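You operate a simulated robot arm through the tools that you are given. There is no shell and no other tool.

The job below is to be done with a simulated two-armed robot. You get a single attempt, and the scene is never put back.

TASK
Pick up the tall box that says "92" from the top of the jug table with one hand, pass it to the other hand and put it on the top of the oil bench. Set down upright: tall box.

The check looks at the end state, three seconds after you hand in, the way a careful person would. Anything else that was tipped, shoved, dropped, spilled or broken makes it a failure.

THE ROBOT
Two 7-joint arms with two-finger parallel grippers on one trunk, on a base that moves. Base frame: it is fixed to the floor where the robot stands at the start and does not move with it; the origin is under the middle of the robot, x ahead of it, y to its left, z up; the surface under the hand at the start is at about z = 780. Readings come in mm, degrees, newtons and seconds.
The left shoulder is at the start at [62, 199, 1079], the right one opposite. With the tool pointing down near the work surface each hand reaches from about 280 to 720 mm from the robot's upright axis, wherever it stands, measured 20 degrees to its own side. Places, roughly: top of the oil bench (25x40 cm) [2160, 2060, 740]. Payload 1.57 kg a hand.
The tool frame of a hand sits at the grasp point between the pads (the TCP): z along the fingers, y along the line on which they close. The tips reach 30 mm beyond it. Largest opening 110 mm; finger width 24, thickness 12; the body of the gripper, 48 by 112 mm, starts 78 mm behind the TCP.
Orientation is that of the tool frame in the base frame, as [roll, pitch, yaw] about the fixed x, y, z axes, in that order (R = Rz(yaw) Ry(pitch) Rx(roll)). With the fingers straight down and closing along the base's y, the tool's x points along the base's -x, its y along +y and its z along -z.

THE INTERFACE
- The arms move only by the tool send_rows. It takes "left_rows", "right_rows" or both (then of equal length, played together; a hand with none holds still); each is a list of rows, each an object of numbers (a shift or turn left out is 0, a gripper value left out holds the last): "dx", "dy", "dz": the shift along the tool's x, y, z in mm; "wx", "wy", "wz": the turn, a rotation vector about the tool's x, y, z in degrees; "claw": the closure in counts, from 0 (fully open) to 255 (shut). In form: [{"dx": .., "dy": .., "dz": .., "wx": .., "wy": .., "wz": .., "claw": ..}, ...]. A call has 1 to 20 rows; each row shifts and turns the commanded pose from where the row before left it, along the tool's axes as they then stand. Rows are played at 5 a second. More than 50 mm and 8.6 degrees between two rows, or a gripper value outside its range, and nothing of the call is played. Where a pose cannot be reached the arm comes as near as it can. A force on the tool above 40 N (or 10 N above the force at the start of the call, whichever is more), or a blocked arm, ends the call early, and 0.2 s more pass. The fingers move at their own pace (about 72 mm/s each) and stop on an object; they squeeze with about 41 N. The grip force told is the motor's: it shows also when the fingers shut on nothing. Time passes only in rows, and 0.2 s behind the last, so rows that do not move let the fingers close. The reply holds the time, the measured pose of the TCP, the force on the tool along the base axes, the opening and the grip force, in the units named above and with some noise, with the torque about the TCP (base axes, N m) and any sound that the robot's microphone picked up, and new pictures: "pictures" is both (left out), scene, wrist or none (wrist: the cameras of the hands that moved).
- Cameras (640 x 400 px; columns grow to the right, rows downward): "scene" is now at [100.3, 35.2, 1658.1]; the picture's right is [0.46, -0.89, 0.00], its down [-0.71, -0.36, -0.60] and it looks along [0.54, 0.27, -0.80] (base axes); focal length 267 px, centre (320, 200). "left" rides on the left gripper at [70, -16, -141] in its tool frame; the picture's right is [0.23, 0.97, 0.00], its down [-0.85, 0.20, -0.48] and it looks along [-0.47, 0.11, 0.88] (tool axes); focal length 222 px, centre (320, 200). "right" rides on the right gripper at [70, 16, -141] in its tool frame; the picture's right is [-0.23, 0.97, 0.00], its down [-0.85, -0.20, -0.48] and it looks along [-0.47, -0.11, 0.88] (tool axes); focal length 222 px, centre (320, 200). There is no depth. A picture from a camera that has moved, and an enlarged one, comes with that camera's place and axes in the base frame and with its lens.
- move_column(by): slides the trunk up (or, below 0, down) by that many mm; the arms and the scene camera ride with it, the base frame stays. It gives what a move gives, with no picture.
- base_move(legs): drives the robot by 1 to 6 legs, each [ahead, left, turn to the left] in mm, mm and degrees, along the robot's own axes; the way and the turn of a leg run together, so that a leg with both is an arc; at most 1500 mm and 180 degrees a leg. The arms and the cameras ride along, it lands a little off, and it stops where it bumps. It gives what a move gives, and a new picture of the scene camera.
- head_to(pan, tilt): turns the head with the scene camera to pan (to the left, within 86 degrees either way) and tilt (down, from -29 to 69), counted from straight ahead of the robot. It gives what a move gives, and a new picture of the scene camera.
- close_up(camera, box): a new picture of the part [left, top, right, bottom] of that camera's present view, enlarged. It takes no simulated time.
- sign_off(): hands the job in; it is judged then, once.

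Nothing tells you exact positions but the pictures and the camera data. Unless the task says otherwise, let go and move clear before handing in.

The tools are called after "Call:" by a JSON object that holds its "api" and its "payload". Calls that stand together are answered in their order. send_rows: Moves the arms, as the interface text tells. Its arguments: {"type":"object","properties":{"left_rows":{"type":"array"},"right_rows":{"type":"array"},"pictures":{"type":"string","enum":["both","scene","wrist","none"]}},"required":[]} The other tools are called the same way: move_column (by) moves the trunk up or down; base_move (legs) drives the base; head_to (pan, tilt) turns the head that bears the scene camera; close_up (camera, box) takes an enlarged picture of a part of a camera's view; sign_off () hands the job in.

At the start:

```text
t: 0.0
left_tcp_pos: [435.3, 409.8, 1089.5]
left_orientation: [-180.0, -0.1, 180.0]
left_contact_force: [0.3, -0.1, 0.0]
left_torque: [-0.04, -0.02, 0.0]
left_width: 110.1
left_finger_force: 0.1
right_tcp_pos: [379.2, 43.8, 1018.5]
right_orientation: [-179.9, -0.1, -180.0]
right_contact_force: [-0.1, 0.5, 0.7]
right_torque: [-0.01, 0.01, 0.0]
right_width: 110.2
right_finger_force: 0.1
trunk travel left (down, up): [-675.0, 315.0]
robot x, y, heading: [0.9, 0.6, 0.1]
head pan, tilt (commanded): [27.1, 52.9]
```

scene: 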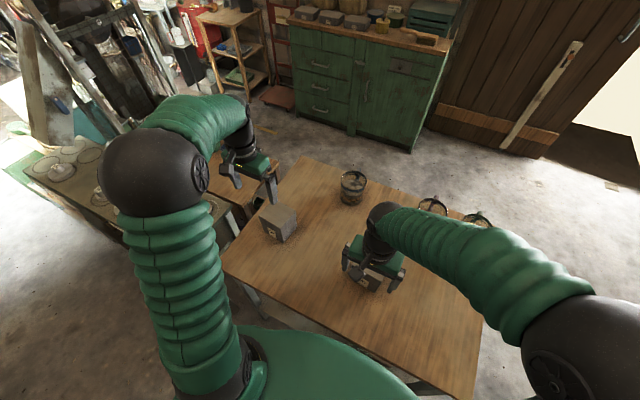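
right: 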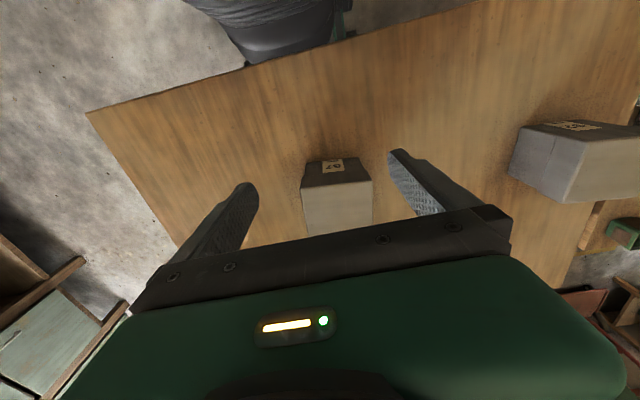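
left: 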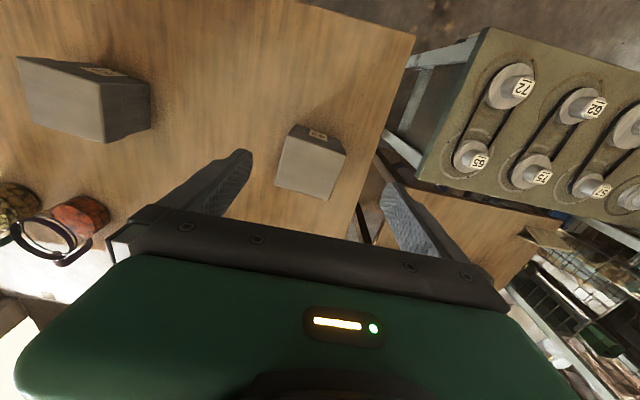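

I see a wooden table in front of me with two grey boxes and some jugs. I need to read the labels first, so I take enlarged pictures.

Call:
{"api": "close_up", "payload": {"camera": "right", "box": [280, 140, 400, 230]}}

Call:
{"api": "close_up", "payload": {"camera": "right", "box": [490, 100, 640, 220]}}

Call:
{"api": "close_up", "payload": {"camera": "left", "box": [0, 30, 160, 150]}}

Call:
{"api": "close_up", "payload": {"camera": "left", "box": [260, 110, 360, 210]}}

Call:
{"api": "close_up", "payload": {"camera": "scene", "box": [220, 150, 500, 325]}}

```text
4.44 times, centred on (340, 185) of right
camera zoom: at [309.3, 60.0, 1160.0], right [0.23, 0.97, 0.0], down [0.86, -0.2, 0.48], along [0.47, -0.11, -0.88], focal length 987 px, centre (231, 267)
```

zoom: 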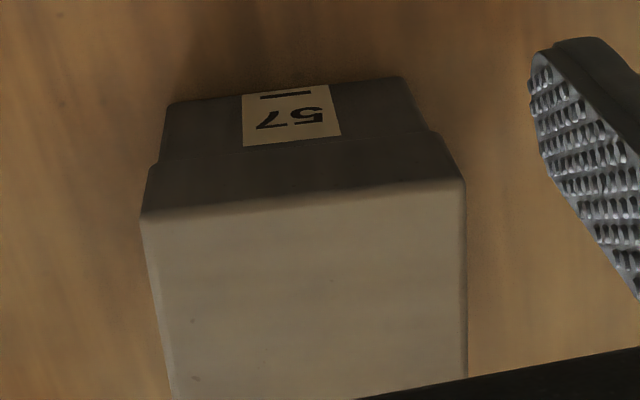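

```text
3.33 times, centred on (565, 160) of right
camera zoom: at [309.3, 60.0, 1160.0], right [0.23, 0.97, 0.0], down [0.86, -0.2, 0.48], along [0.47, -0.11, -0.88], focal length 740 px, centre (-497, 333)
```

zoom: 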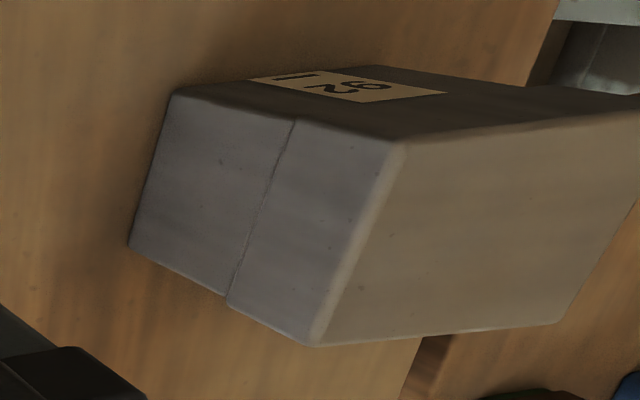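

```text
3.33 times, centred on (80, 90) of left
camera zoom: at [366.1, 394.2, 1230.7], right [-0.23, 0.97, 0.0], down [0.86, 0.2, 0.48], along [0.47, 0.11, -0.88], focal length 740 px, centre (1120, 567)
```

zoom: 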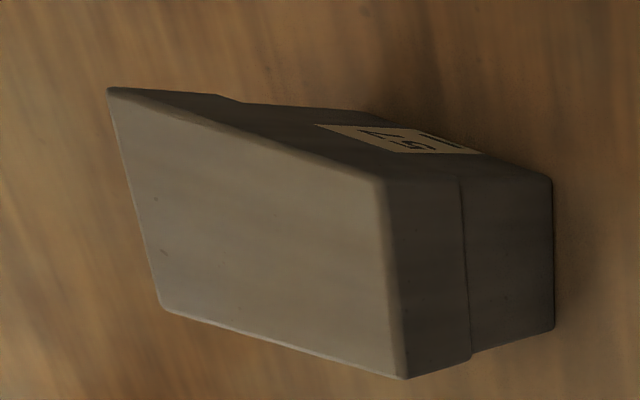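

```text
4.00 times, centred on (310, 160) of left
camera zoom: at [366.1, 394.2, 1230.7], right [-0.23, 0.97, 0.0], down [0.86, 0.2, 0.48], along [0.47, 0.11, -0.88], focal length 888 px, centre (360, 360)
```

zoom: 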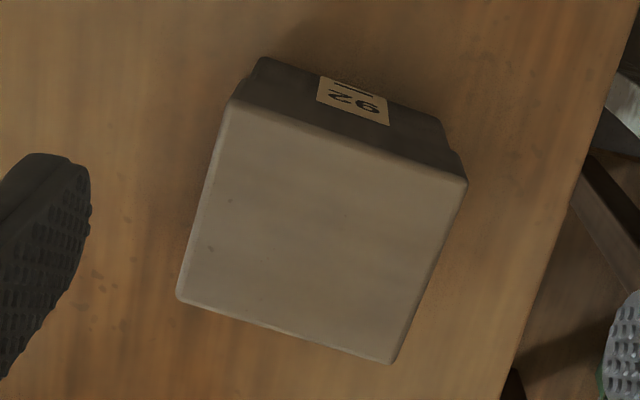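

```text
2.29 times, centred on (360, 238) of scene
camera zoom: at [100.3, 35.2, 1658.1], right [0.46, -0.89, 0.0], down [-0.71, -0.36, -0.6], along [0.54, 0.27, -0.8], focal length 611 px, centre (229, 114)
```

zoom: 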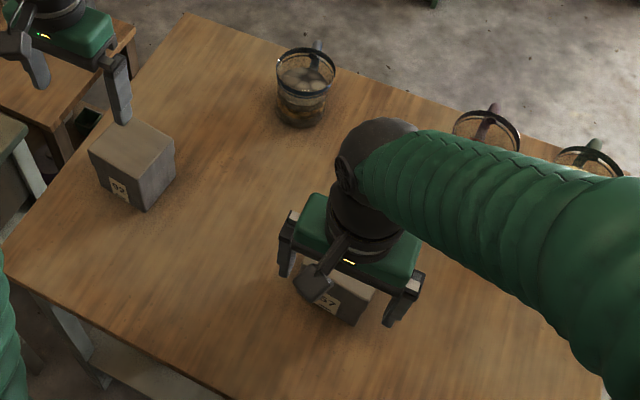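

The left box reads 92; I put it at about (500, 408) with its top near z=885, turned about −7°. Next I look toward the oil bench, far ahead and to the left.

Call:
{"api": "head_to", "payload": {"pan": 43, "tilt": 18}}

Call:
{"api": "close_up", "payload": {"camera": "scene", "box": [240, 80, 480, 230]}}

```text
t: 1.0
left_tcp_pos: [435.0, 412.3, 1089.3]
left_orientation: [-179.9, 0.0, -179.9]
left_contact_force: [-0.4, -0.7, -0.4]
left_torque: [0.02, -0.02, -0.02]
left_width: 110.0
left_finger_force: 0.1
right_tcp_pos: [378.3, 42.3, 1019.3]
right_orientation: [180.0, 0.1, 180.0]
right_contact_force: [-0.7, 0.6, 0.2]
right_torque: [-0.03, 0.0, 0.01]
right_width: 109.9
right_finger_force: 0.1
trunk travel left (down, up): [-675.0, 315.0]
robot x, y, heading: [2.5, 0.9, 0.2]
head pan, tilt (commanded): [43.0, 18.0]
camera scene: at [102.5, 65.1, 1710.6], right [0.68, -0.73, 0.0], down [-0.23, -0.21, -0.95], along [0.69, 0.65, -0.31], focal length 267 px, centre (320, 200)
```

scene: 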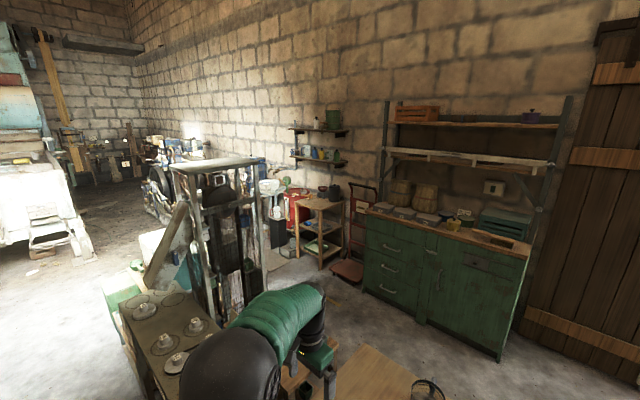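

```text
2.67 times, centred on (360, 155) of scene
camera zoom: at [102.5, 65.1, 1710.6], right [0.68, -0.73, 0.0], down [-0.23, -0.21, -0.95], along [0.69, 0.65, -0.31], focal length 713 px, centre (213, 320)
```

zoom: 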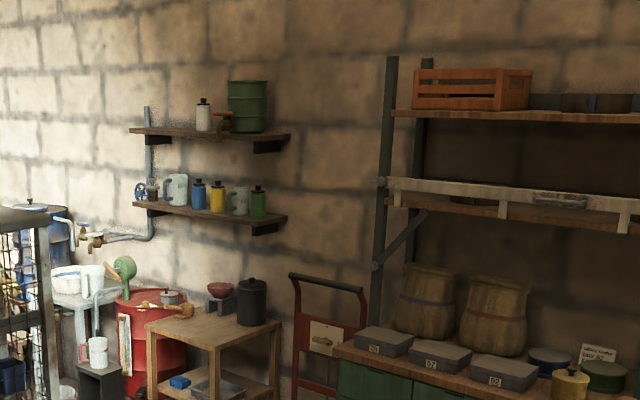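

Call:
{"api": "close_up", "payload": {"camera": "scene", "box": [280, 170, 376, 230]}}

Call:
{"api": "head_to", "payload": {"pan": 80, "tilt": 45}}

Call:
{"api": "head_to", "payload": {"pan": 0, "tilt": 50}}

Call:
{"api": "head_to", "payload": {"pan": -60, "tilt": 45}}

```text
6.67 times, centred on (328, 200) of scene
camera zoom: at [102.5, 65.1, 1710.6], right [0.68, -0.73, 0.0], down [-0.23, -0.21, -0.95], along [0.69, 0.65, -0.31], focal length 1782 px, centre (267, 200)
```

zoom: 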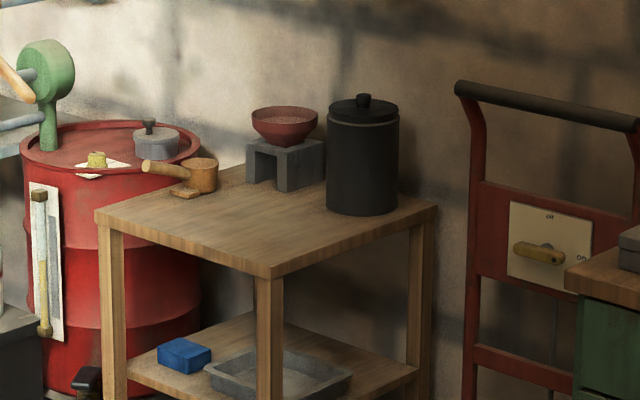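

```text
t: 2.0
left_tcp_pos: [433.7, 410.8, 1090.6]
left_orientation: [-180.0, 0.0, -180.0]
left_contact_force: [0.3, 0.0, -0.8]
left_torque: [0.01, 0.0, 0.02]
left_width: 110.0
left_finger_force: 0.1
right_tcp_pos: [378.0, 42.6, 1017.7]
right_orientation: [180.0, 0.0, 180.0]
right_contact_force: [0.3, 0.0, -0.2]
right_torque: [0.0, 0.03, 0.02]
right_width: 109.9
right_finger_force: 0.0
trunk travel left (down, up): [-675.0, 315.0]
robot x, y, heading: [-0.7, 1.2, 0.1]
head pan, tilt (commanded): [80.0, 45.0]
camera scene: at [48.3, 81.5, 1668.9], right [0.98, -0.17, 0.0], down [-0.12, -0.7, -0.71], along [0.12, 0.7, -0.71], focal length 267 px, centre (320, 200)
```

scene: 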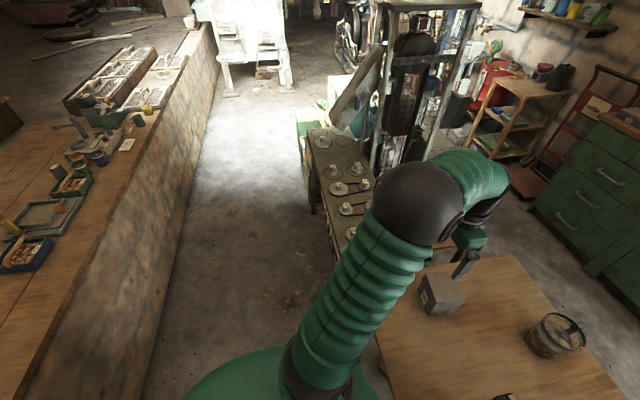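

```text
t: 3.6
left_tcp_pos: [434.6, 411.0, 1090.5]
left_orientation: [-179.9, 0.0, -180.0]
left_contact_force: [-0.4, 0.6, 0.1]
left_torque: [-0.02, -0.01, -0.02]
left_width: 110.1
left_finger_force: 0.1
right_tcp_pos: [378.5, 42.7, 1017.9]
right_orientation: [-180.0, 0.0, 180.0]
right_contact_force: [0.8, -0.1, -1.1]
right_torque: [-0.02, 0.02, 0.03]
right_width: 109.9
right_finger_force: 0.0
trunk travel left (down, up): [-675.0, 315.0]
robot x, y, heading: [-1.1, -1.6, 0.5]
head pan, tilt (commanded): [0.0, 50.0]
camera scene: at [111.2, 1.4, 1661.9], right [0.0, -1.0, 0.0], down [-0.77, 0.0, -0.64], along [0.64, 0.0, -0.77], focal length 267 px, centre (320, 200)
```

scene: 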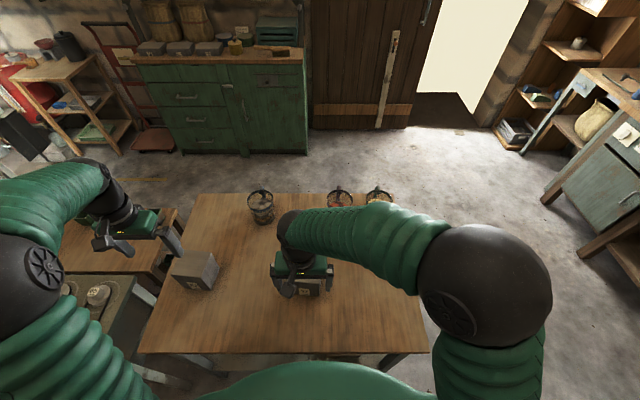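

```text
t: 4.9
left_tcp_pos: [434.7, 410.6, 1089.3]
left_orientation: [-180.0, 0.0, 179.9]
left_contact_force: [0.5, 0.0, 0.0]
left_torque: [-0.02, 0.03, -0.02]
left_width: 109.8
left_finger_force: 0.1
right_tcp_pos: [378.5, 43.2, 1019.1]
right_orientation: [-179.9, 0.0, 180.0]
right_contact_force: [-1.3, 0.4, -0.5]
right_torque: [0.0, 0.0, 0.02]
right_width: 110.1
right_finger_force: 0.0
trunk travel left (down, up): [-675.0, 315.0]
robot x, y, heading: [3.4, 1.0, 0.1]
head pan, tilt (commanded): [-60.0, 45.0]
camera scene: at [74.9, -69.1, 1669.0], right [-0.87, -0.5, 0.0], down [-0.36, 0.61, -0.71], along [0.35, -0.61, -0.71], focal length 267 px, centre (320, 200)
```

scene: 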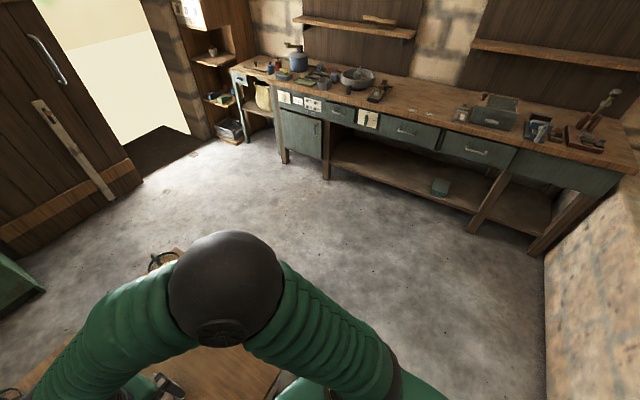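

The oil bench is the small wooden stand with the black pot and the red bowl; its front half is free. The way there is around the right side of the jug table. First I bring the left hand above box 92 to measure it from near.

Call:
{"api": "send_rows", "payload": {"left_rows": [{"dx": -20, "dz": 20}, {"dx": -22, "dz": 20}, {"dx": -22, "dz": 20}, {"wz": 6.7}, {}], "pictures": "wrist"}}

Call:
{"api": "head_to", "payload": {"pan": 30, "tilt": 50}}

Call:
{"api": "close_up", "payload": {"camera": "left", "box": [220, 110, 420, 235]}}

Call:
{"api": "close_up", "payload": {"camera": "right", "box": [480, 100, 640, 200]}}

```text
t: 6.1
left_tcp_pos: [498.1, 409.8, 1030.4]
left_orientation: [-180.0, 0.0, 173.2]
left_contact_force: [-0.5, 0.5, -0.3]
left_torque: [0.01, 0.02, 0.0]
left_width: 109.9
left_finger_force: 0.1
right_tcp_pos: [376.4, 42.3, 1017.9]
right_orientation: [180.0, 0.0, 180.0]
right_contact_force: [0.3, -0.1, -0.1]
right_torque: [0.02, 0.05, 0.01]
right_width: 110.3
right_finger_force: 0.1
trunk travel left (down, up): [-675.0, 315.0]
robot x, y, heading: [-0.3, -0.6, 0.3]
head pan, tilt (commanded): [-60.0, 45.0]
camera left: at [427.5, 401.4, 1171.7], right [-0.11, 0.99, 0.0], down [0.87, 0.1, 0.48], along [0.48, 0.05, -0.88], focal length 222 px, centre (320, 200)
```

left: 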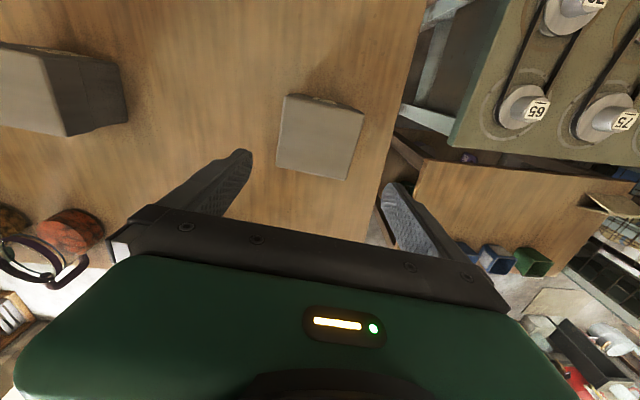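

```text
t: 7.7
left_tcp_pos: [498.9, 410.4, 1030.2]
left_orientation: [180.0, 0.0, 173.3]
left_contact_force: [-0.9, -0.2, -0.1]
left_torque: [-0.01, 0.01, -0.02]
left_width: 109.8
left_finger_force: 0.0
right_tcp_pos: [377.4, 43.4, 1019.1]
right_orientation: [180.0, 0.0, -180.0]
right_contact_force: [-0.4, -0.1, -0.3]
right_torque: [0.0, -0.05, 0.02]
right_width: 110.2
right_finger_force: 0.1
trunk travel left (down, up): [-675.0, 315.0]
robot x, y, heading: [-2.1, -1.3, 0.1]
head pan, tilt (commanded): [30.0, 50.0]
camera scene: at [101.2, 40.0, 1661.9], right [0.5, -0.87, 0.0], down [-0.67, -0.38, -0.64], along [0.56, 0.32, -0.77], focal length 267 px, centre (320, 200)
```

scene: 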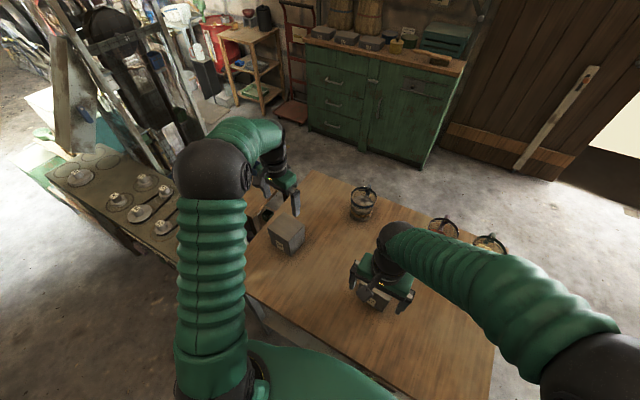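

```text
3.20 times, centred on (320, 172) of left
camera zoom: at [427.6, 401.6, 1171.6], right [-0.11, 0.99, 0.0], down [0.87, 0.1, 0.48], along [0.48, 0.05, -0.88], focal length 711 px, centre (320, 288)
```

zoom: 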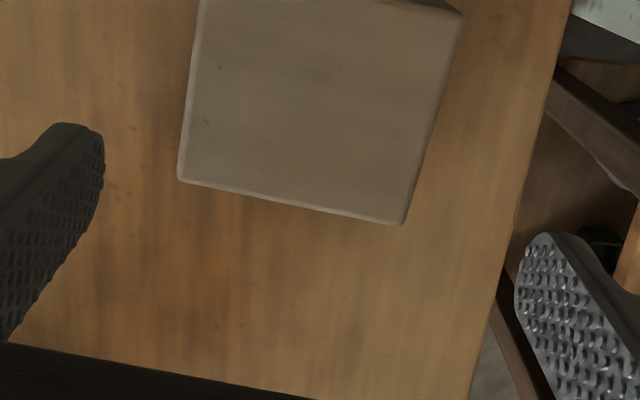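

```text
4.00 times, centred on (560, 150) of right
camera zoom: at [308.2, 59.4, 1160.3], right [0.23, 0.97, 0.0], down [0.86, -0.2, 0.48], along [0.47, -0.11, -0.88], focal length 888 px, centre (-640, 400)
```

zoom: 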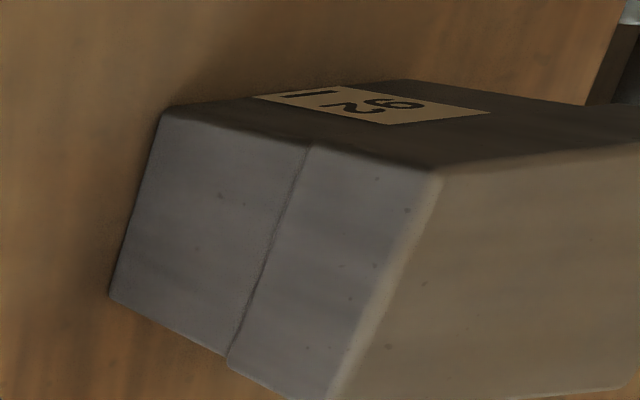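

Box 92 is centred under the left hand within about 2 mm, roughly 98 mm across the fingers and 88 mm deep, top near z=885. I correct the offset and yaw, then go straight down around it.

Call:
{"api": "send_rows", "payload": {"left_rows": [{"dx": -1, "dy": -2.2, "wz": -1.2}, {"dz": 40}, {"dz": 40}, {"dz": 20}, {}], "pictures": "wrist"}}

Call:
{"api": "close_up", "payload": {"camera": "right", "box": [480, 60, 640, 200]}}

Call:
{"api": "close_up", "payload": {"camera": "scene", "box": [230, 160, 350, 270]}}

```text
t: 8.9
left_tcp_pos: [499.0, 406.1, 927.0]
left_orientation: [-179.9, 0.1, 174.5]
left_contact_force: [0.1, 0.6, 1.4]
left_torque: [0.0, 0.0, 0.01]
left_width: 110.0
left_finger_force: 0.1
right_tcp_pos: [376.4, 42.8, 1019.0]
right_orientation: [179.9, -0.1, 180.0]
right_contact_force: [0.9, -0.4, -0.1]
right_torque: [0.0, 0.02, 0.01]
right_width: 109.9
right_finger_force: 0.1
trunk travel left (down, up): [-675.0, 315.0]
robot x, y, heading: [-1.0, -1.7, 0.4]
head pan, tilt (commanded): [30.0, 50.0]
camera left: at [428.6, 396.1, 1068.7], right [-0.13, 0.99, 0.0], down [0.87, 0.12, 0.48], along [0.47, 0.06, -0.88], focal length 222 px, centre (320, 200)
```

left: 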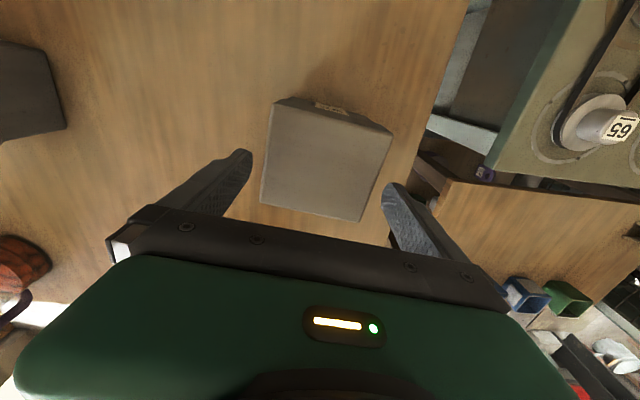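

```text
2.86 times, centred on (560, 130) of right
camera zoom: at [308.2, 59.2, 1160.4], right [0.23, 0.97, 0.0], down [0.86, -0.2, 0.48], along [0.47, -0.11, -0.88], focal length 635 px, centre (-366, 400)
```

zoom: 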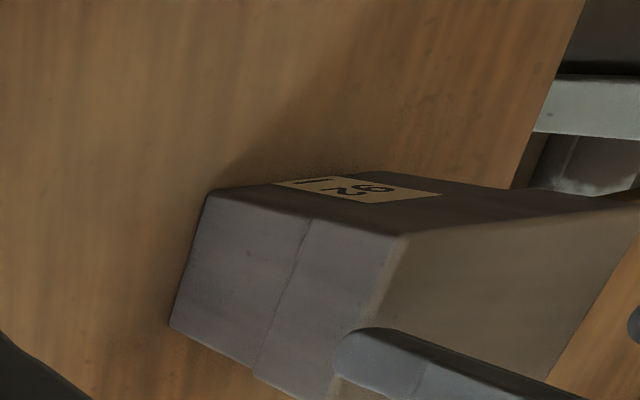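

```text
3.64 times, centred on (290, 215) of scene
camera zoom: at [101.3, 40.0, 1661.9], right [0.5, -0.87, 0.0], down [-0.66, -0.38, -0.64], along [0.56, 0.32, -0.77], focal length 972 px, centre (429, 146)
```

zoom: 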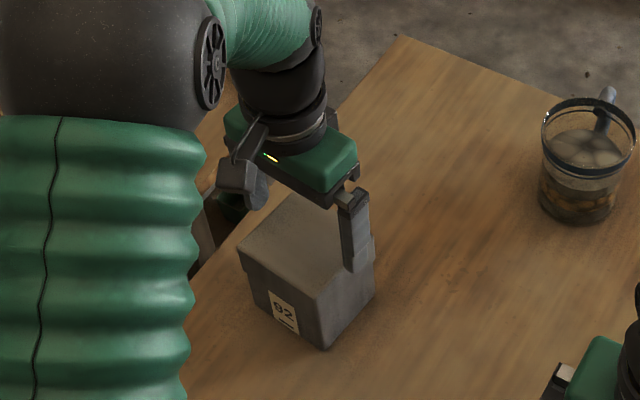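

The box lies between the fingers with about 4–6 mm clearance on each side, and the label clearly reads 92. I go down and close.

Call:
{"api": "send_rows", "payload": {"left_rows": [{"dy": 0.8, "dz": 20}, {"dz": 20}, {"dz": 21}, {}], "pictures": "wrist"}}

Call:
{"api": "close_up", "payload": {"camera": "scene", "box": [230, 160, 350, 270]}}

```text
t: 9.9
left_tcp_pos: [499.1, 408.4, 867.5]
left_orientation: [-180.0, 0.0, 174.5]
left_contact_force: [-0.5, -0.3, 0.0]
left_torque: [-0.01, 0.02, -0.01]
left_width: 110.0
left_finger_force: 0.0
right_tcp_pos: [378.6, 42.1, 1017.5]
right_orientation: [180.0, 0.0, -180.0]
right_contact_force: [-0.8, 0.6, 0.4]
right_torque: [0.0, -0.01, 0.02]
right_width: 110.1
right_finger_force: 0.1
trunk travel left (down, up): [-675.0, 315.0]
robot x, y, heading: [-1.4, -2.1, -0.0]
head pan, tilt (commanded): [30.0, 50.0]
camera left: at [428.9, 398.4, 1008.9], right [-0.13, 0.99, 0.0], down [0.87, 0.12, 0.48], along [0.47, 0.06, -0.88], focal length 222 px, centre (320, 200)
```

left: 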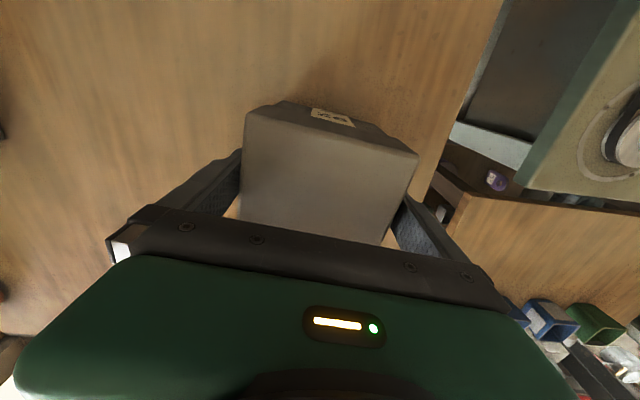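

```text
3.64 times, centred on (290, 215) of scene
camera zoom: at [101.4, 40.1, 1661.9], right [0.5, -0.87, 0.0], down [-0.66, -0.38, -0.64], along [0.56, 0.32, -0.77], focal length 972 px, centre (429, 146)
```

zoom: 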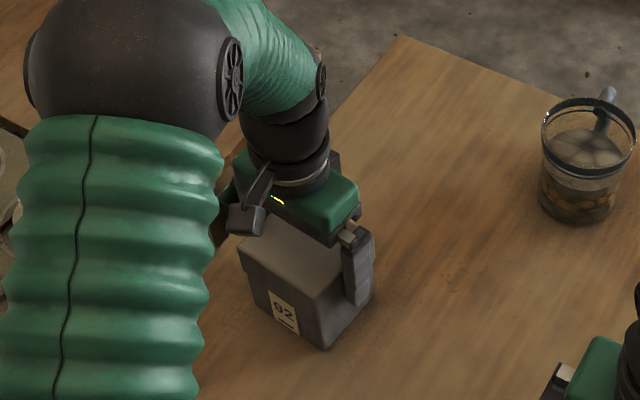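

Call:
{"api": "send_rows", "payload": {"left_rows": [{"claw": 120}, {}, {}, {}], "pictures": "wrist"}}

```text
t: 10.9
left_tcp_pos: [499.8, 408.8, 867.6]
left_orientation: [-180.0, 0.0, 174.6]
left_contact_force: [-0.3, -1.1, 0.1]
left_torque: [-0.17, 0.02, -0.01]
left_width: 99.5
left_finger_force: 41.0
right_tcp_pos: [377.7, 41.0, 1018.1]
right_orientation: [179.9, 0.0, 180.0]
right_contact_force: [-0.3, -0.7, 0.3]
right_torque: [0.02, -0.01, -0.02]
right_width: 110.0
right_finger_force: 0.0
trunk travel left (down, up): [-675.0, 315.0]
robot x, y, heading: [-0.5, -0.8, 0.1]
head pan, tilt (commanded): [30.0, 50.0]
camera left: at [429.0, 398.3, 1009.1], right [-0.13, 0.99, 0.0], down [0.87, 0.12, 0.48], along [0.47, 0.06, -0.88], focal length 222 px, centre (320, 200)
```

left: 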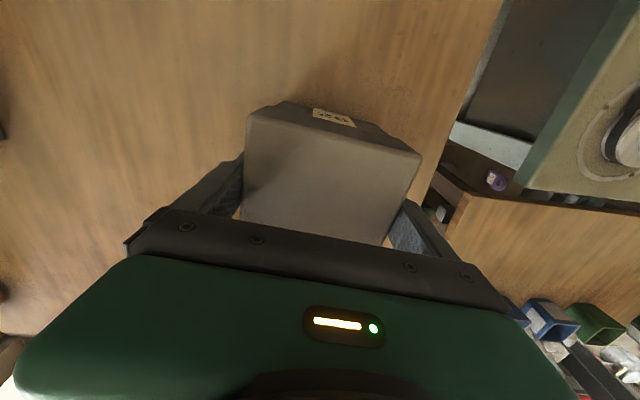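

The box is gripped at 99.5 mm width. I lift it a little and check the weight and that the whole box comes along.

Call:
{"api": "send_rows", "payload": {"left_rows": [{"dz": -10}, {"dz": -20}, {"dz": -30}, {}, {}], "pictures": "wrist"}}

Call:
{"api": "close_up", "payload": {"camera": "scene", "box": [220, 140, 350, 260]}}

Call:
{"api": "close_up", "payload": {"camera": "right", "box": [440, 100, 640, 225]}}

```text
t: 12.1
left_tcp_pos: [500.6, 408.3, 926.3]
left_orientation: [-179.8, 0.0, 174.5]
left_contact_force: [0.7, -0.2, -1.6]
left_torque: [-0.03, 0.0, 0.0]
left_width: 99.7
left_finger_force: 41.1
right_tcp_pos: [377.3, 42.8, 1018.3]
right_orientation: [-179.9, 0.0, -180.0]
right_contact_force: [0.8, 0.3, -0.4]
right_torque: [-0.01, -0.01, -0.01]
right_width: 109.8
right_finger_force: 0.0
trunk travel left (down, up): [-675.0, 315.0]
robot x, y, heading: [0.5, 1.5, 0.0]
head pan, tilt (commanded): [30.0, 50.0]
camera left: at [430.3, 398.0, 1067.5], right [-0.13, 0.99, 0.0], down [0.87, 0.12, 0.48], along [0.47, 0.06, -0.88], focal length 222 px, centre (320, 200)
```

left: 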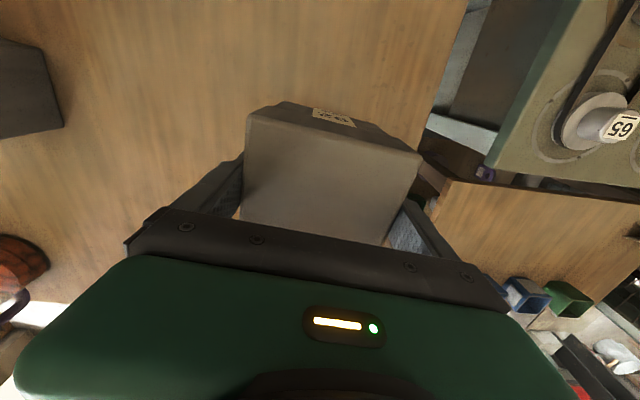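

```text
3.33 times, centred on (285, 200) of scene
camera zoom: at [101.9, 40.6, 1661.8], right [0.5, -0.87, 0.0], down [-0.67, -0.38, -0.64], along [0.55, 0.32, -0.77], focal length 891 px, centre (437, 200)
```

zoom: 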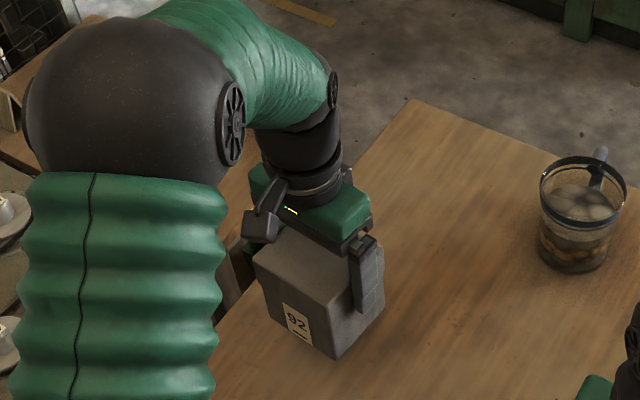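

```text
3.20 times, centred on (540, 162) of right
camera zoom: at [308.5, 59.8, 1160.2], right [0.23, 0.97, 0.0], down [0.86, -0.2, 0.48], along [0.47, -0.11, -0.88], focal length 711 px, centre (-384, 320)
```

zoom: 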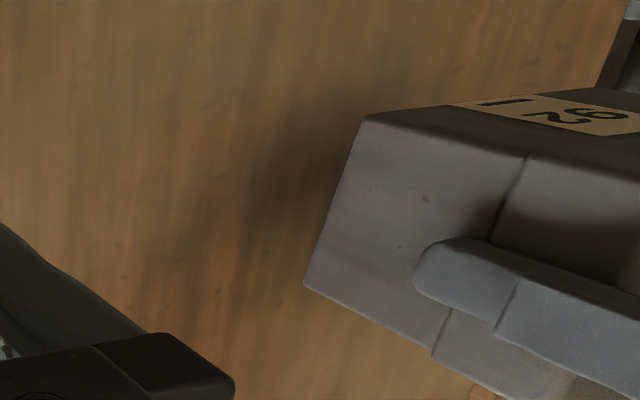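

The whole box came up (light, about 2 N). I raise it further with the left hand and move the right hand aside to the right, turning it so that it can come in slanted from the right-front for the hand-over.

Call:
{"api": "send_rows", "payload": {"left_rows": [{"dz": -38}, {"dz": -38}, {"dz": -38}, {"dz": -40}, {}, {}, {}, {}, {}, {}, {}], "right_rows": [{"dx": -10, "dy": -45, "dz": -12}, {"dx": -10, "dy": -45, "dz": -12}, {"dx": -10, "dy": -45, "dz": -12}, {"dx": -10, "dy": -45, "dz": -12}, {"wz": -7.5}, {"wz": -7.5}, {"wz": -7.5}, {"wz": -7.5}, {"wz": -7.5}, {"wz": -7.5}, {}], "pictures": "scene"}}

```text
t: 14.5
left_tcp_pos: [500.6, 407.0, 1080.0]
left_orientation: [-180.0, 0.0, 174.5]
left_contact_force: [0.3, -0.6, -1.6]
left_torque: [0.01, 0.01, -0.02]
left_width: 99.8
left_finger_force: 41.2
right_tcp_pos: [418.5, -138.8, 1066.7]
right_orientation: [180.0, 0.0, -134.9]
right_contact_force: [1.0, -1.0, 0.0]
right_torque: [-0.03, -0.01, 0.03]
right_width: 109.9
right_finger_force: 0.0
trunk travel left (down, up): [-675.0, 315.0]
robot x, y, heading: [-1.6, 0.6, 0.1]
head pan, tilt (commanded): [30.0, 50.0]
camera scene: at [101.5, 39.1, 1661.9], right [0.5, -0.87, 0.0], down [-0.66, -0.38, -0.64], along [0.55, 0.32, -0.77], focal length 267 px, centre (320, 200)
```

scene: 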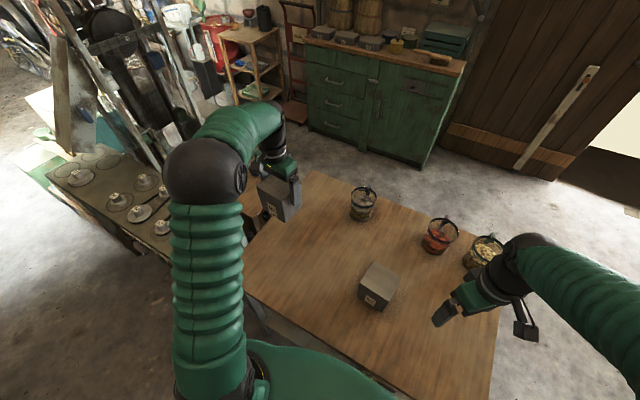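

Call:
{"api": "send_rows", "payload": {"right_rows": [{"dx": -35}, {"dx": -35}, {"wy": -7.5}, {"wy": -7.5}, {"wy": -7.5}, {"wy": -7.5}, {"wy": -7.5}, {"wy": -7.5}, {"wy": -7.5}, {"wy": -7.5}, {}], "pictures": "both"}}

```text
t: 16.9
left_tcp_pos: [499.0, 405.4, 1079.9]
left_orientation: [-180.0, 0.0, 174.5]
left_contact_force: [-0.1, 1.0, -1.8]
left_torque: [-0.02, 0.0, 0.01]
left_width: 99.4
left_finger_force: 40.9
right_tcp_pos: [467.4, -88.5, 1065.6]
right_orientation: [-179.9, 60.0, -135.0]
right_contact_force: [0.6, -0.2, 0.0]
right_torque: [0.04, 0.0, 0.0]
right_width: 110.1
right_finger_force: 0.1
trunk travel left (down, up): [-675.0, 315.0]
robot x, y, heading: [0.7, -0.2, -0.2]
head pan, tilt (commanded): [30.0, 50.0]
camera scene: at [101.4, 38.4, 1661.9], right [0.5, -0.87, 0.0], down [-0.66, -0.38, -0.64], along [0.56, 0.32, -0.77], focal length 267 px, centre (320, 200)
camera right: at [344.8, -187.5, 1076.7], right [-0.61, 0.77, 0.2], down [0.15, -0.13, 0.98], along [0.78, 0.63, -0.03], focal length 222 px, centre (320, 200)
```

scene: 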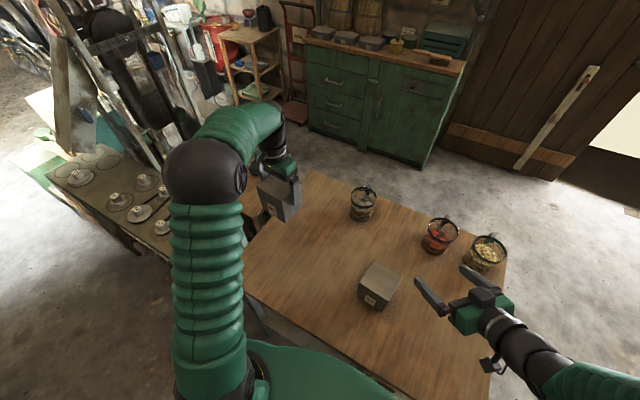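
right: 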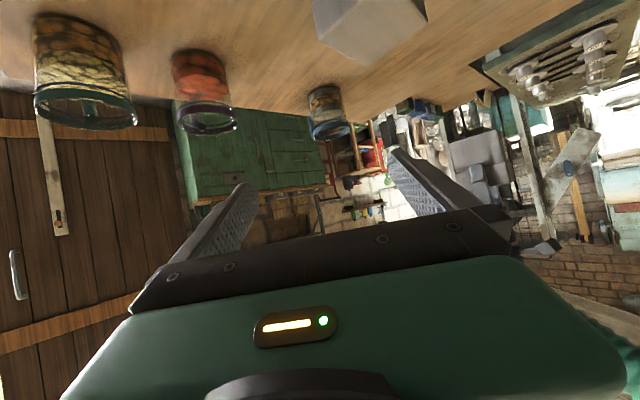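

The right hand reached its slanted pose well. Now the left hand carries the box to the middle, in front of the right hand, and turns it −39.5° so its face is square to the right hand's approach.

Call:
{"api": "send_rows", "payload": {"left_rows": [{"dx": -12.7, "dy": -42.7}, {"dx": -12.7, "dy": -42.7}, {"dx": -12.7, "dy": -42.7}, {"dx": -12.7, "dy": -42.7}, {"dx": -12.7, "dy": -42.7}, {"dx": -12.7, "dy": -42.7}, {"dx": -12.7, "dy": -42.7}, {"wz": 7.9}, {"wz": 7.9}, {"wz": 7.9}, {"wz": 7.9}, {"wz": 7.9}, {}], "pictures": "both"}}

Call:
{"api": "close_up", "payload": {"camera": "right", "box": [200, 0, 520, 250]}}

```text
t: 19.7
left_tcp_pos: [558.9, 101.4, 1083.5]
left_orientation: [179.9, -0.1, 134.9]
left_contact_force: [1.1, 0.1, -2.0]
left_torque: [-0.02, -0.01, 0.0]
left_width: 99.4
left_finger_force: 41.3
right_tcp_pos: [467.9, -88.2, 1065.3]
right_orientation: [179.9, 60.0, -135.2]
right_contact_force: [0.9, 0.8, 0.3]
right_torque: [-0.01, -0.02, 0.03]
right_width: 109.9
right_finger_force: 0.1
trunk travel left (down, up): [-675.0, 315.0]
robot x, y, heading: [3.5, -1.5, 0.1]
head pan, tilt (commanded): [30.0, 50.0]
camera scene: at [101.8, 36.7, 1661.9], right [0.5, -0.87, 0.0], down [-0.67, -0.38, -0.64], along [0.55, 0.32, -0.77], focal length 267 px, centre (320, 200)
camera left: at [498.6, 138.6, 1225.2], right [0.53, 0.85, 0.0], down [0.75, -0.47, 0.48], along [0.41, -0.25, -0.88], focal length 222 px, centre (320, 200)
```

scene: 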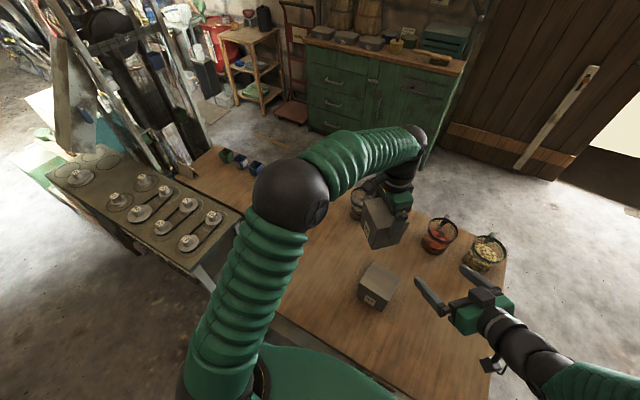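
left: 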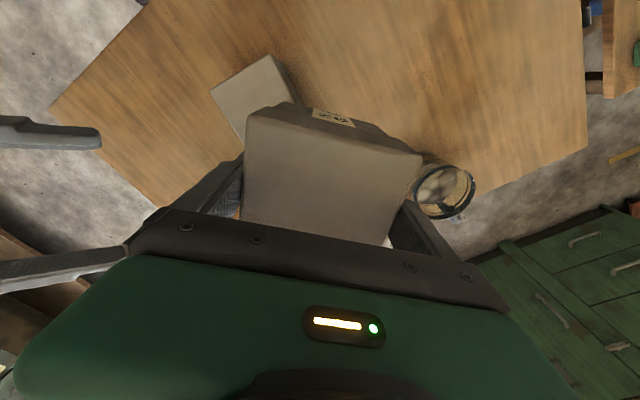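

```text
1.60 times, centred on (360, 125) of right
camera zoom: at [345.0, -188.6, 1076.6], right [-0.61, 0.77, 0.2], down [0.15, -0.13, 0.98], along [0.78, 0.63, -0.04], focal length 355 px, centre (256, 320)
```

zoom: 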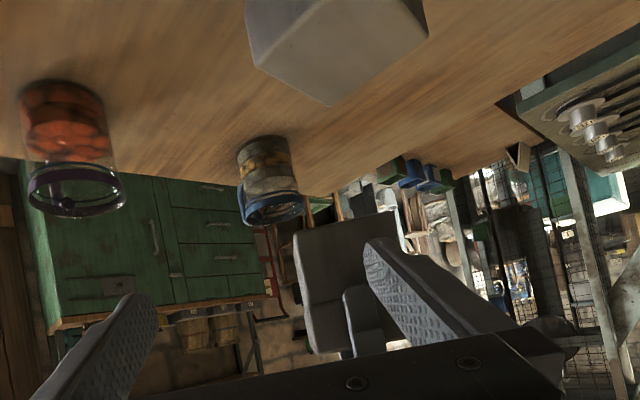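

The box hangs square in front of the right hand. I move the right hand onto the approach line, about 130 mm short of its grasp point, and check the alignment.

Call:
{"api": "send_rows", "payload": {"right_rows": [{"dx": -26.4, "dy": 35.1, "dz": 20.1}, {"dx": -26.4, "dy": 35.1, "dz": 20.1}, {}, {}], "pictures": "both"}}

Call:
{"api": "close_up", "payload": {"camera": "right", "box": [220, 80, 440, 220]}}

Call:
{"api": "close_up", "payload": {"camera": "scene", "box": [330, 160, 530, 340]}}

```text
t: 20.7
left_tcp_pos: [559.3, 99.1, 1083.4]
left_orientation: [179.9, -0.1, 134.9]
left_contact_force: [0.6, 0.1, -1.3]
left_torque: [-0.02, -0.01, -0.02]
left_width: 99.3
left_finger_force: 41.4
right_tcp_pos: [462.9, 3.3, 1091.7]
right_orientation: [179.7, 60.1, -135.2]
right_contact_force: [0.2, -0.1, -0.1]
right_torque: [-0.05, 0.01, 0.03]
right_width: 110.0
right_finger_force: 0.0
trunk travel left (down, up): [-675.0, 315.0]
robot x, y, heading: [-2.1, -3.4, -0.0]
head pan, tilt (commanded): [30.0, 50.0]
camera scene: at [102.0, 34.0, 1661.9], right [0.5, -0.87, 0.0], down [-0.67, -0.38, -0.64], along [0.55, 0.32, -0.77], focal length 267 px, centre (320, 200)
camera right: at [339.9, -96.2, 1102.9], right [-0.61, 0.77, 0.2], down [0.15, -0.13, 0.98], along [0.78, 0.63, -0.03], focal length 222 px, centre (320, 200)
```

scene: 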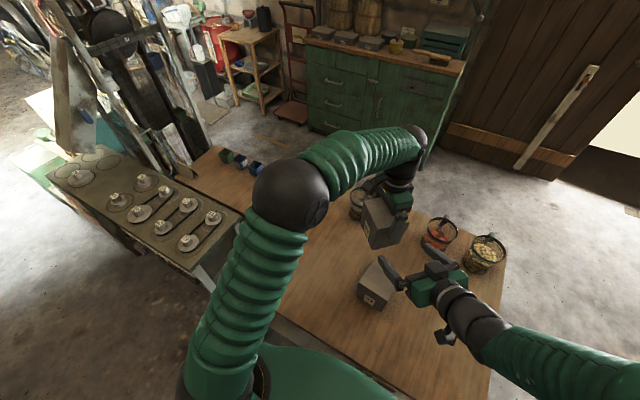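
right: 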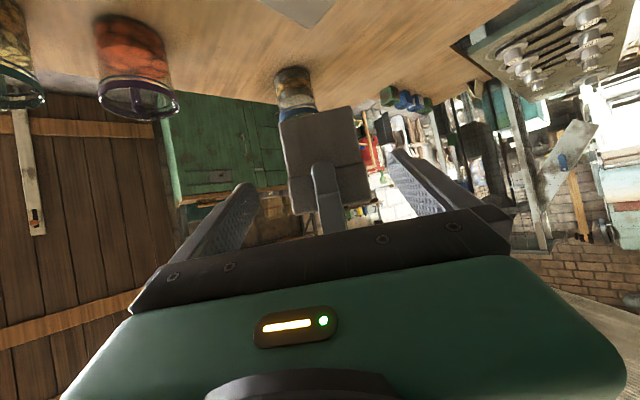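

```text
2.86 times, centred on (330, 150) of right
camera zoom: at [339.9, -96.2, 1102.9], right [-0.61, 0.77, 0.2], down [0.15, -0.13, 0.98], along [0.78, 0.63, -0.03], focal length 635 px, centre (291, 343)
```

zoom: 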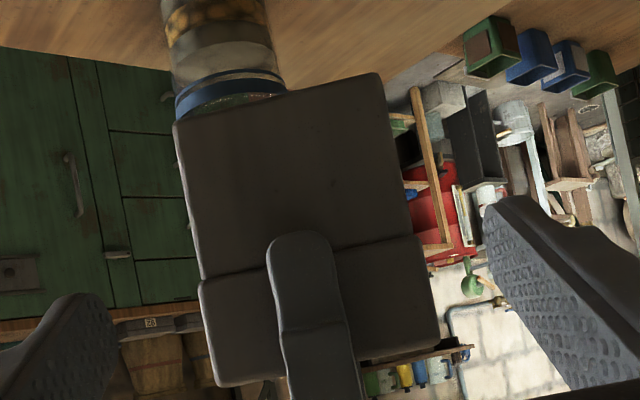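

```text
2.22 times, centred on (430, 250) of scene
camera zoom: at [102.0, 34.0, 1661.9], right [0.5, -0.87, 0.0], down [-0.67, -0.38, -0.64], along [0.55, 0.32, -0.77], focal length 594 px, centre (76, 89)
```

zoom: 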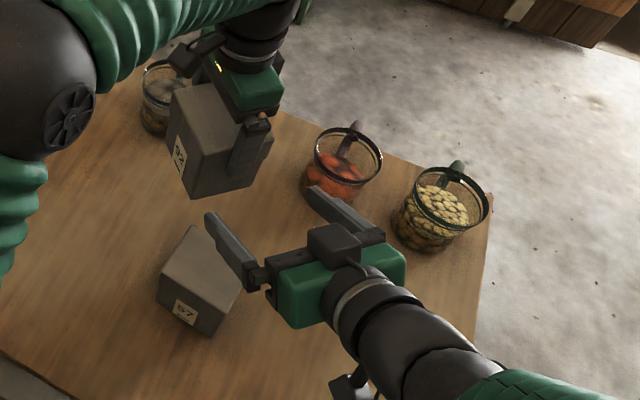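

Measured from the right camera, the box sits about 5 mm higher than planned relative to the hand and is centred within 1–2 mm. I correct for that and slide the right hand in around the lower part of the box in steps.

Call:
{"api": "send_rows", "payload": {"right_rows": [{"dx": -4.6, "dy": 1.0, "dz": -2.7}, {"dz": 35}, {"dz": 35}, {}, {}], "pictures": "both"}}

Call:
{"api": "close_up", "payload": {"camera": "right", "box": [200, 60, 460, 225]}}

Call:
{"api": "close_up", "payload": {"camera": "scene", "box": [330, 160, 530, 340]}}

```text
t: 21.9
left_tcp_pos: [559.3, 100.5, 1083.1]
left_orientation: [-179.9, 0.0, 135.0]
left_contact_force: [0.2, -1.0, -1.9]
left_torque: [0.01, -0.04, -0.03]
left_width: 99.7
left_finger_force: 41.7
right_tcp_pos: [501.7, 46.3, 1062.6]
right_orientation: [179.9, 60.1, -135.2]
right_contact_force: [0.0, -0.5, -0.3]
right_torque: [-0.04, -0.01, -0.03]
right_width: 110.4
right_finger_force: 0.0
trunk travel left (down, up): [-675.0, 315.0]
robot x, y, heading: [0.7, -1.2, 0.2]
head pan, tilt (commanded): [30.0, 50.0]
camera scene: at [101.8, 37.1, 1661.9], right [0.5, -0.87, 0.0], down [-0.67, -0.38, -0.64], along [0.55, 0.32, -0.77], focal length 267 px, centre (320, 200)
camera right: at [378.9, -53.0, 1073.6], right [-0.61, 0.77, 0.2], down [0.15, -0.13, 0.98], along [0.78, 0.63, -0.04], focal length 222 px, centre (320, 200)
```

scene: 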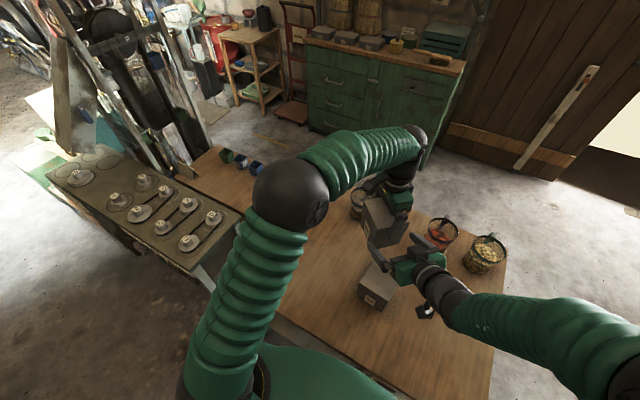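
right: 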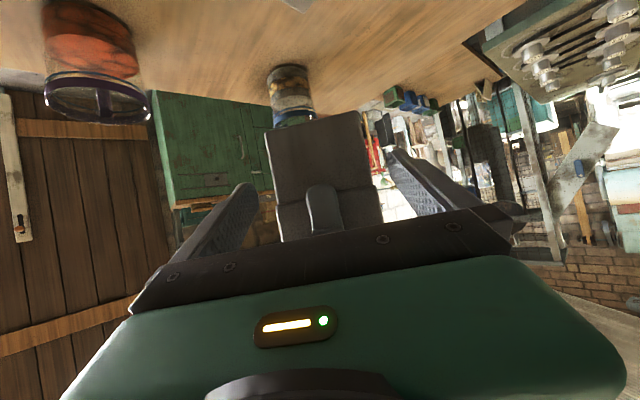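

```text
2.42 times, centred on (330, 142) of right
camera zoom: at [378.9, -53.0, 1073.6], right [-0.61, 0.77, 0.2], down [0.15, -0.13, 0.98], along [0.78, 0.63, -0.04], focal length 538 px, centre (296, 339)
```

zoom: 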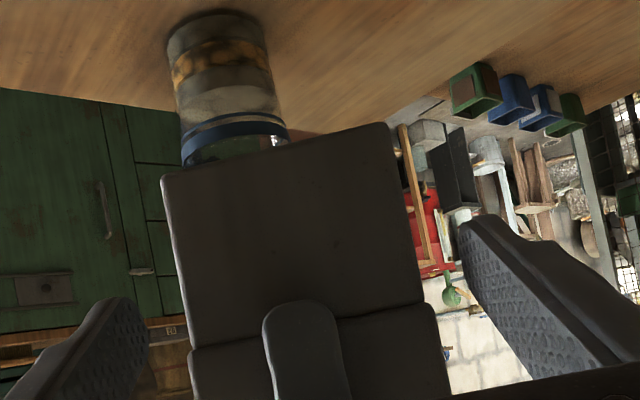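

```text
2.22 times, centred on (430, 250) of scene
camera zoom: at [101.8, 37.1, 1661.9], right [0.5, -0.87, 0.0], down [-0.67, -0.38, -0.64], along [0.55, 0.32, -0.77], focal length 594 px, centre (76, 89)
```

zoom: 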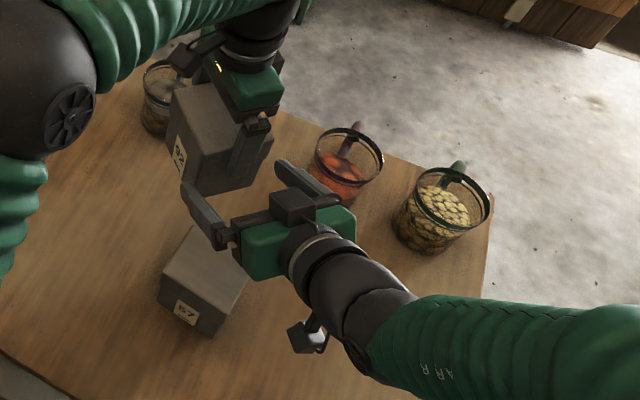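

Alignment is now within about 1 mm in every direction. I slide in the remaining 60 mm.

Call:
{"api": "send_rows", "payload": {"right_rows": [{"dz": 20}, {"dz": 20}, {"dz": 20}, {}, {}], "pictures": "both"}}

Call:
{"api": "close_up", "payload": {"camera": "scene", "box": [330, 160, 490, 300]}}

Call:
{"api": "close_up", "payload": {"camera": "right", "box": [200, 60, 460, 225]}}

```text
t: 23.1
left_tcp_pos: [558.9, 102.1, 1083.3]
left_orientation: [179.9, 0.1, 135.0]
left_contact_force: [0.0, 0.1, -2.3]
left_torque: [0.01, 0.0, 0.02]
left_width: 99.5
left_finger_force: 40.9
right_tcp_pos: [537.5, 84.5, 1030.7]
right_orientation: [-179.9, 60.1, -134.9]
right_contact_force: [0.2, -0.7, 0.0]
right_torque: [0.01, 0.02, 0.0]
right_width: 110.1
right_finger_force: 0.0
trunk travel left (down, up): [-675.0, 315.0]
robot x, y, heading: [1.8, 0.2, 0.2]
head pan, tilt (commanded): [30.0, 50.0]
camera scene: at [102.0, 37.8, 1661.9], right [0.5, -0.87, 0.0], down [-0.67, -0.38, -0.64], along [0.55, 0.32, -0.77], focal length 267 px, centre (320, 200)
camera right: at [415.2, -16.0, 1042.2], right [-0.61, 0.77, 0.2], down [0.15, -0.13, 0.98], along [0.78, 0.63, -0.04], focal length 222 px, centre (320, 200)
```

scene: 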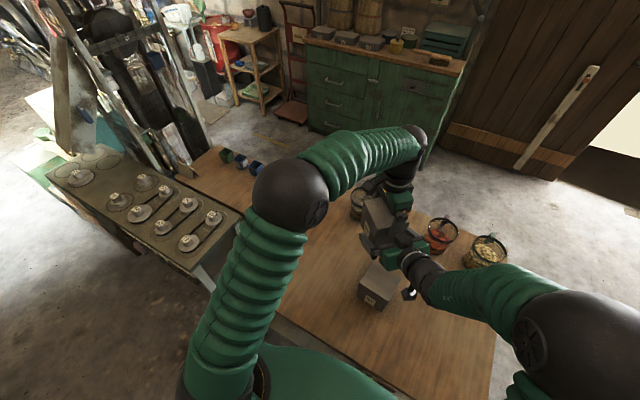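
right: 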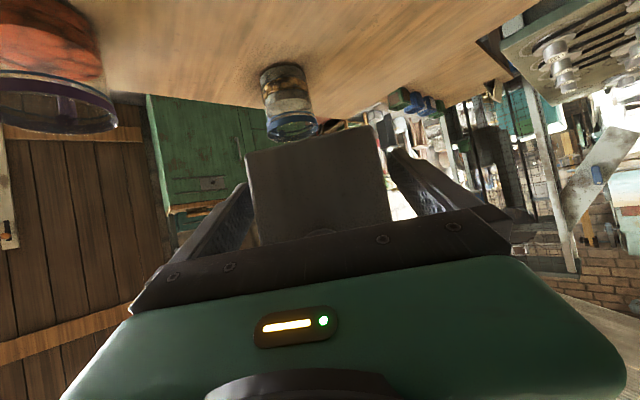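

```text
2.86 times, centred on (410, 230) of scene
camera zoom: at [102.0, 37.8, 1661.9], right [0.5, -0.87, 0.0], down [-0.67, -0.38, -0.64], along [0.55, 0.32, -0.77], focal length 764 px, centre (63, 114)
```

zoom: 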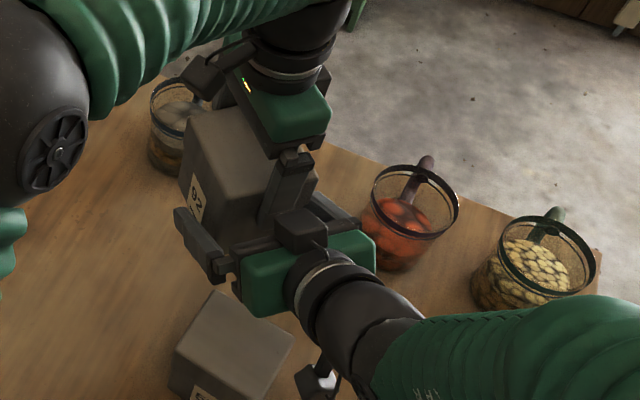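

```text
2.42 times, centred on (330, 142) of right
camera zoom: at [415.2, -16.0, 1042.2], right [-0.61, 0.77, 0.2], down [0.15, -0.13, 0.98], along [0.78, 0.63, -0.04], focal length 538 px, centre (296, 339)
```

zoom: 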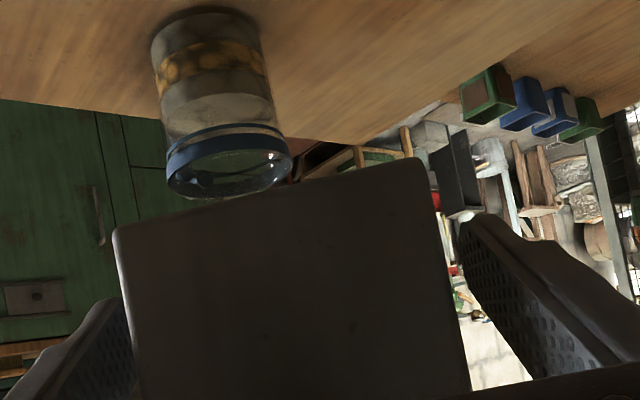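

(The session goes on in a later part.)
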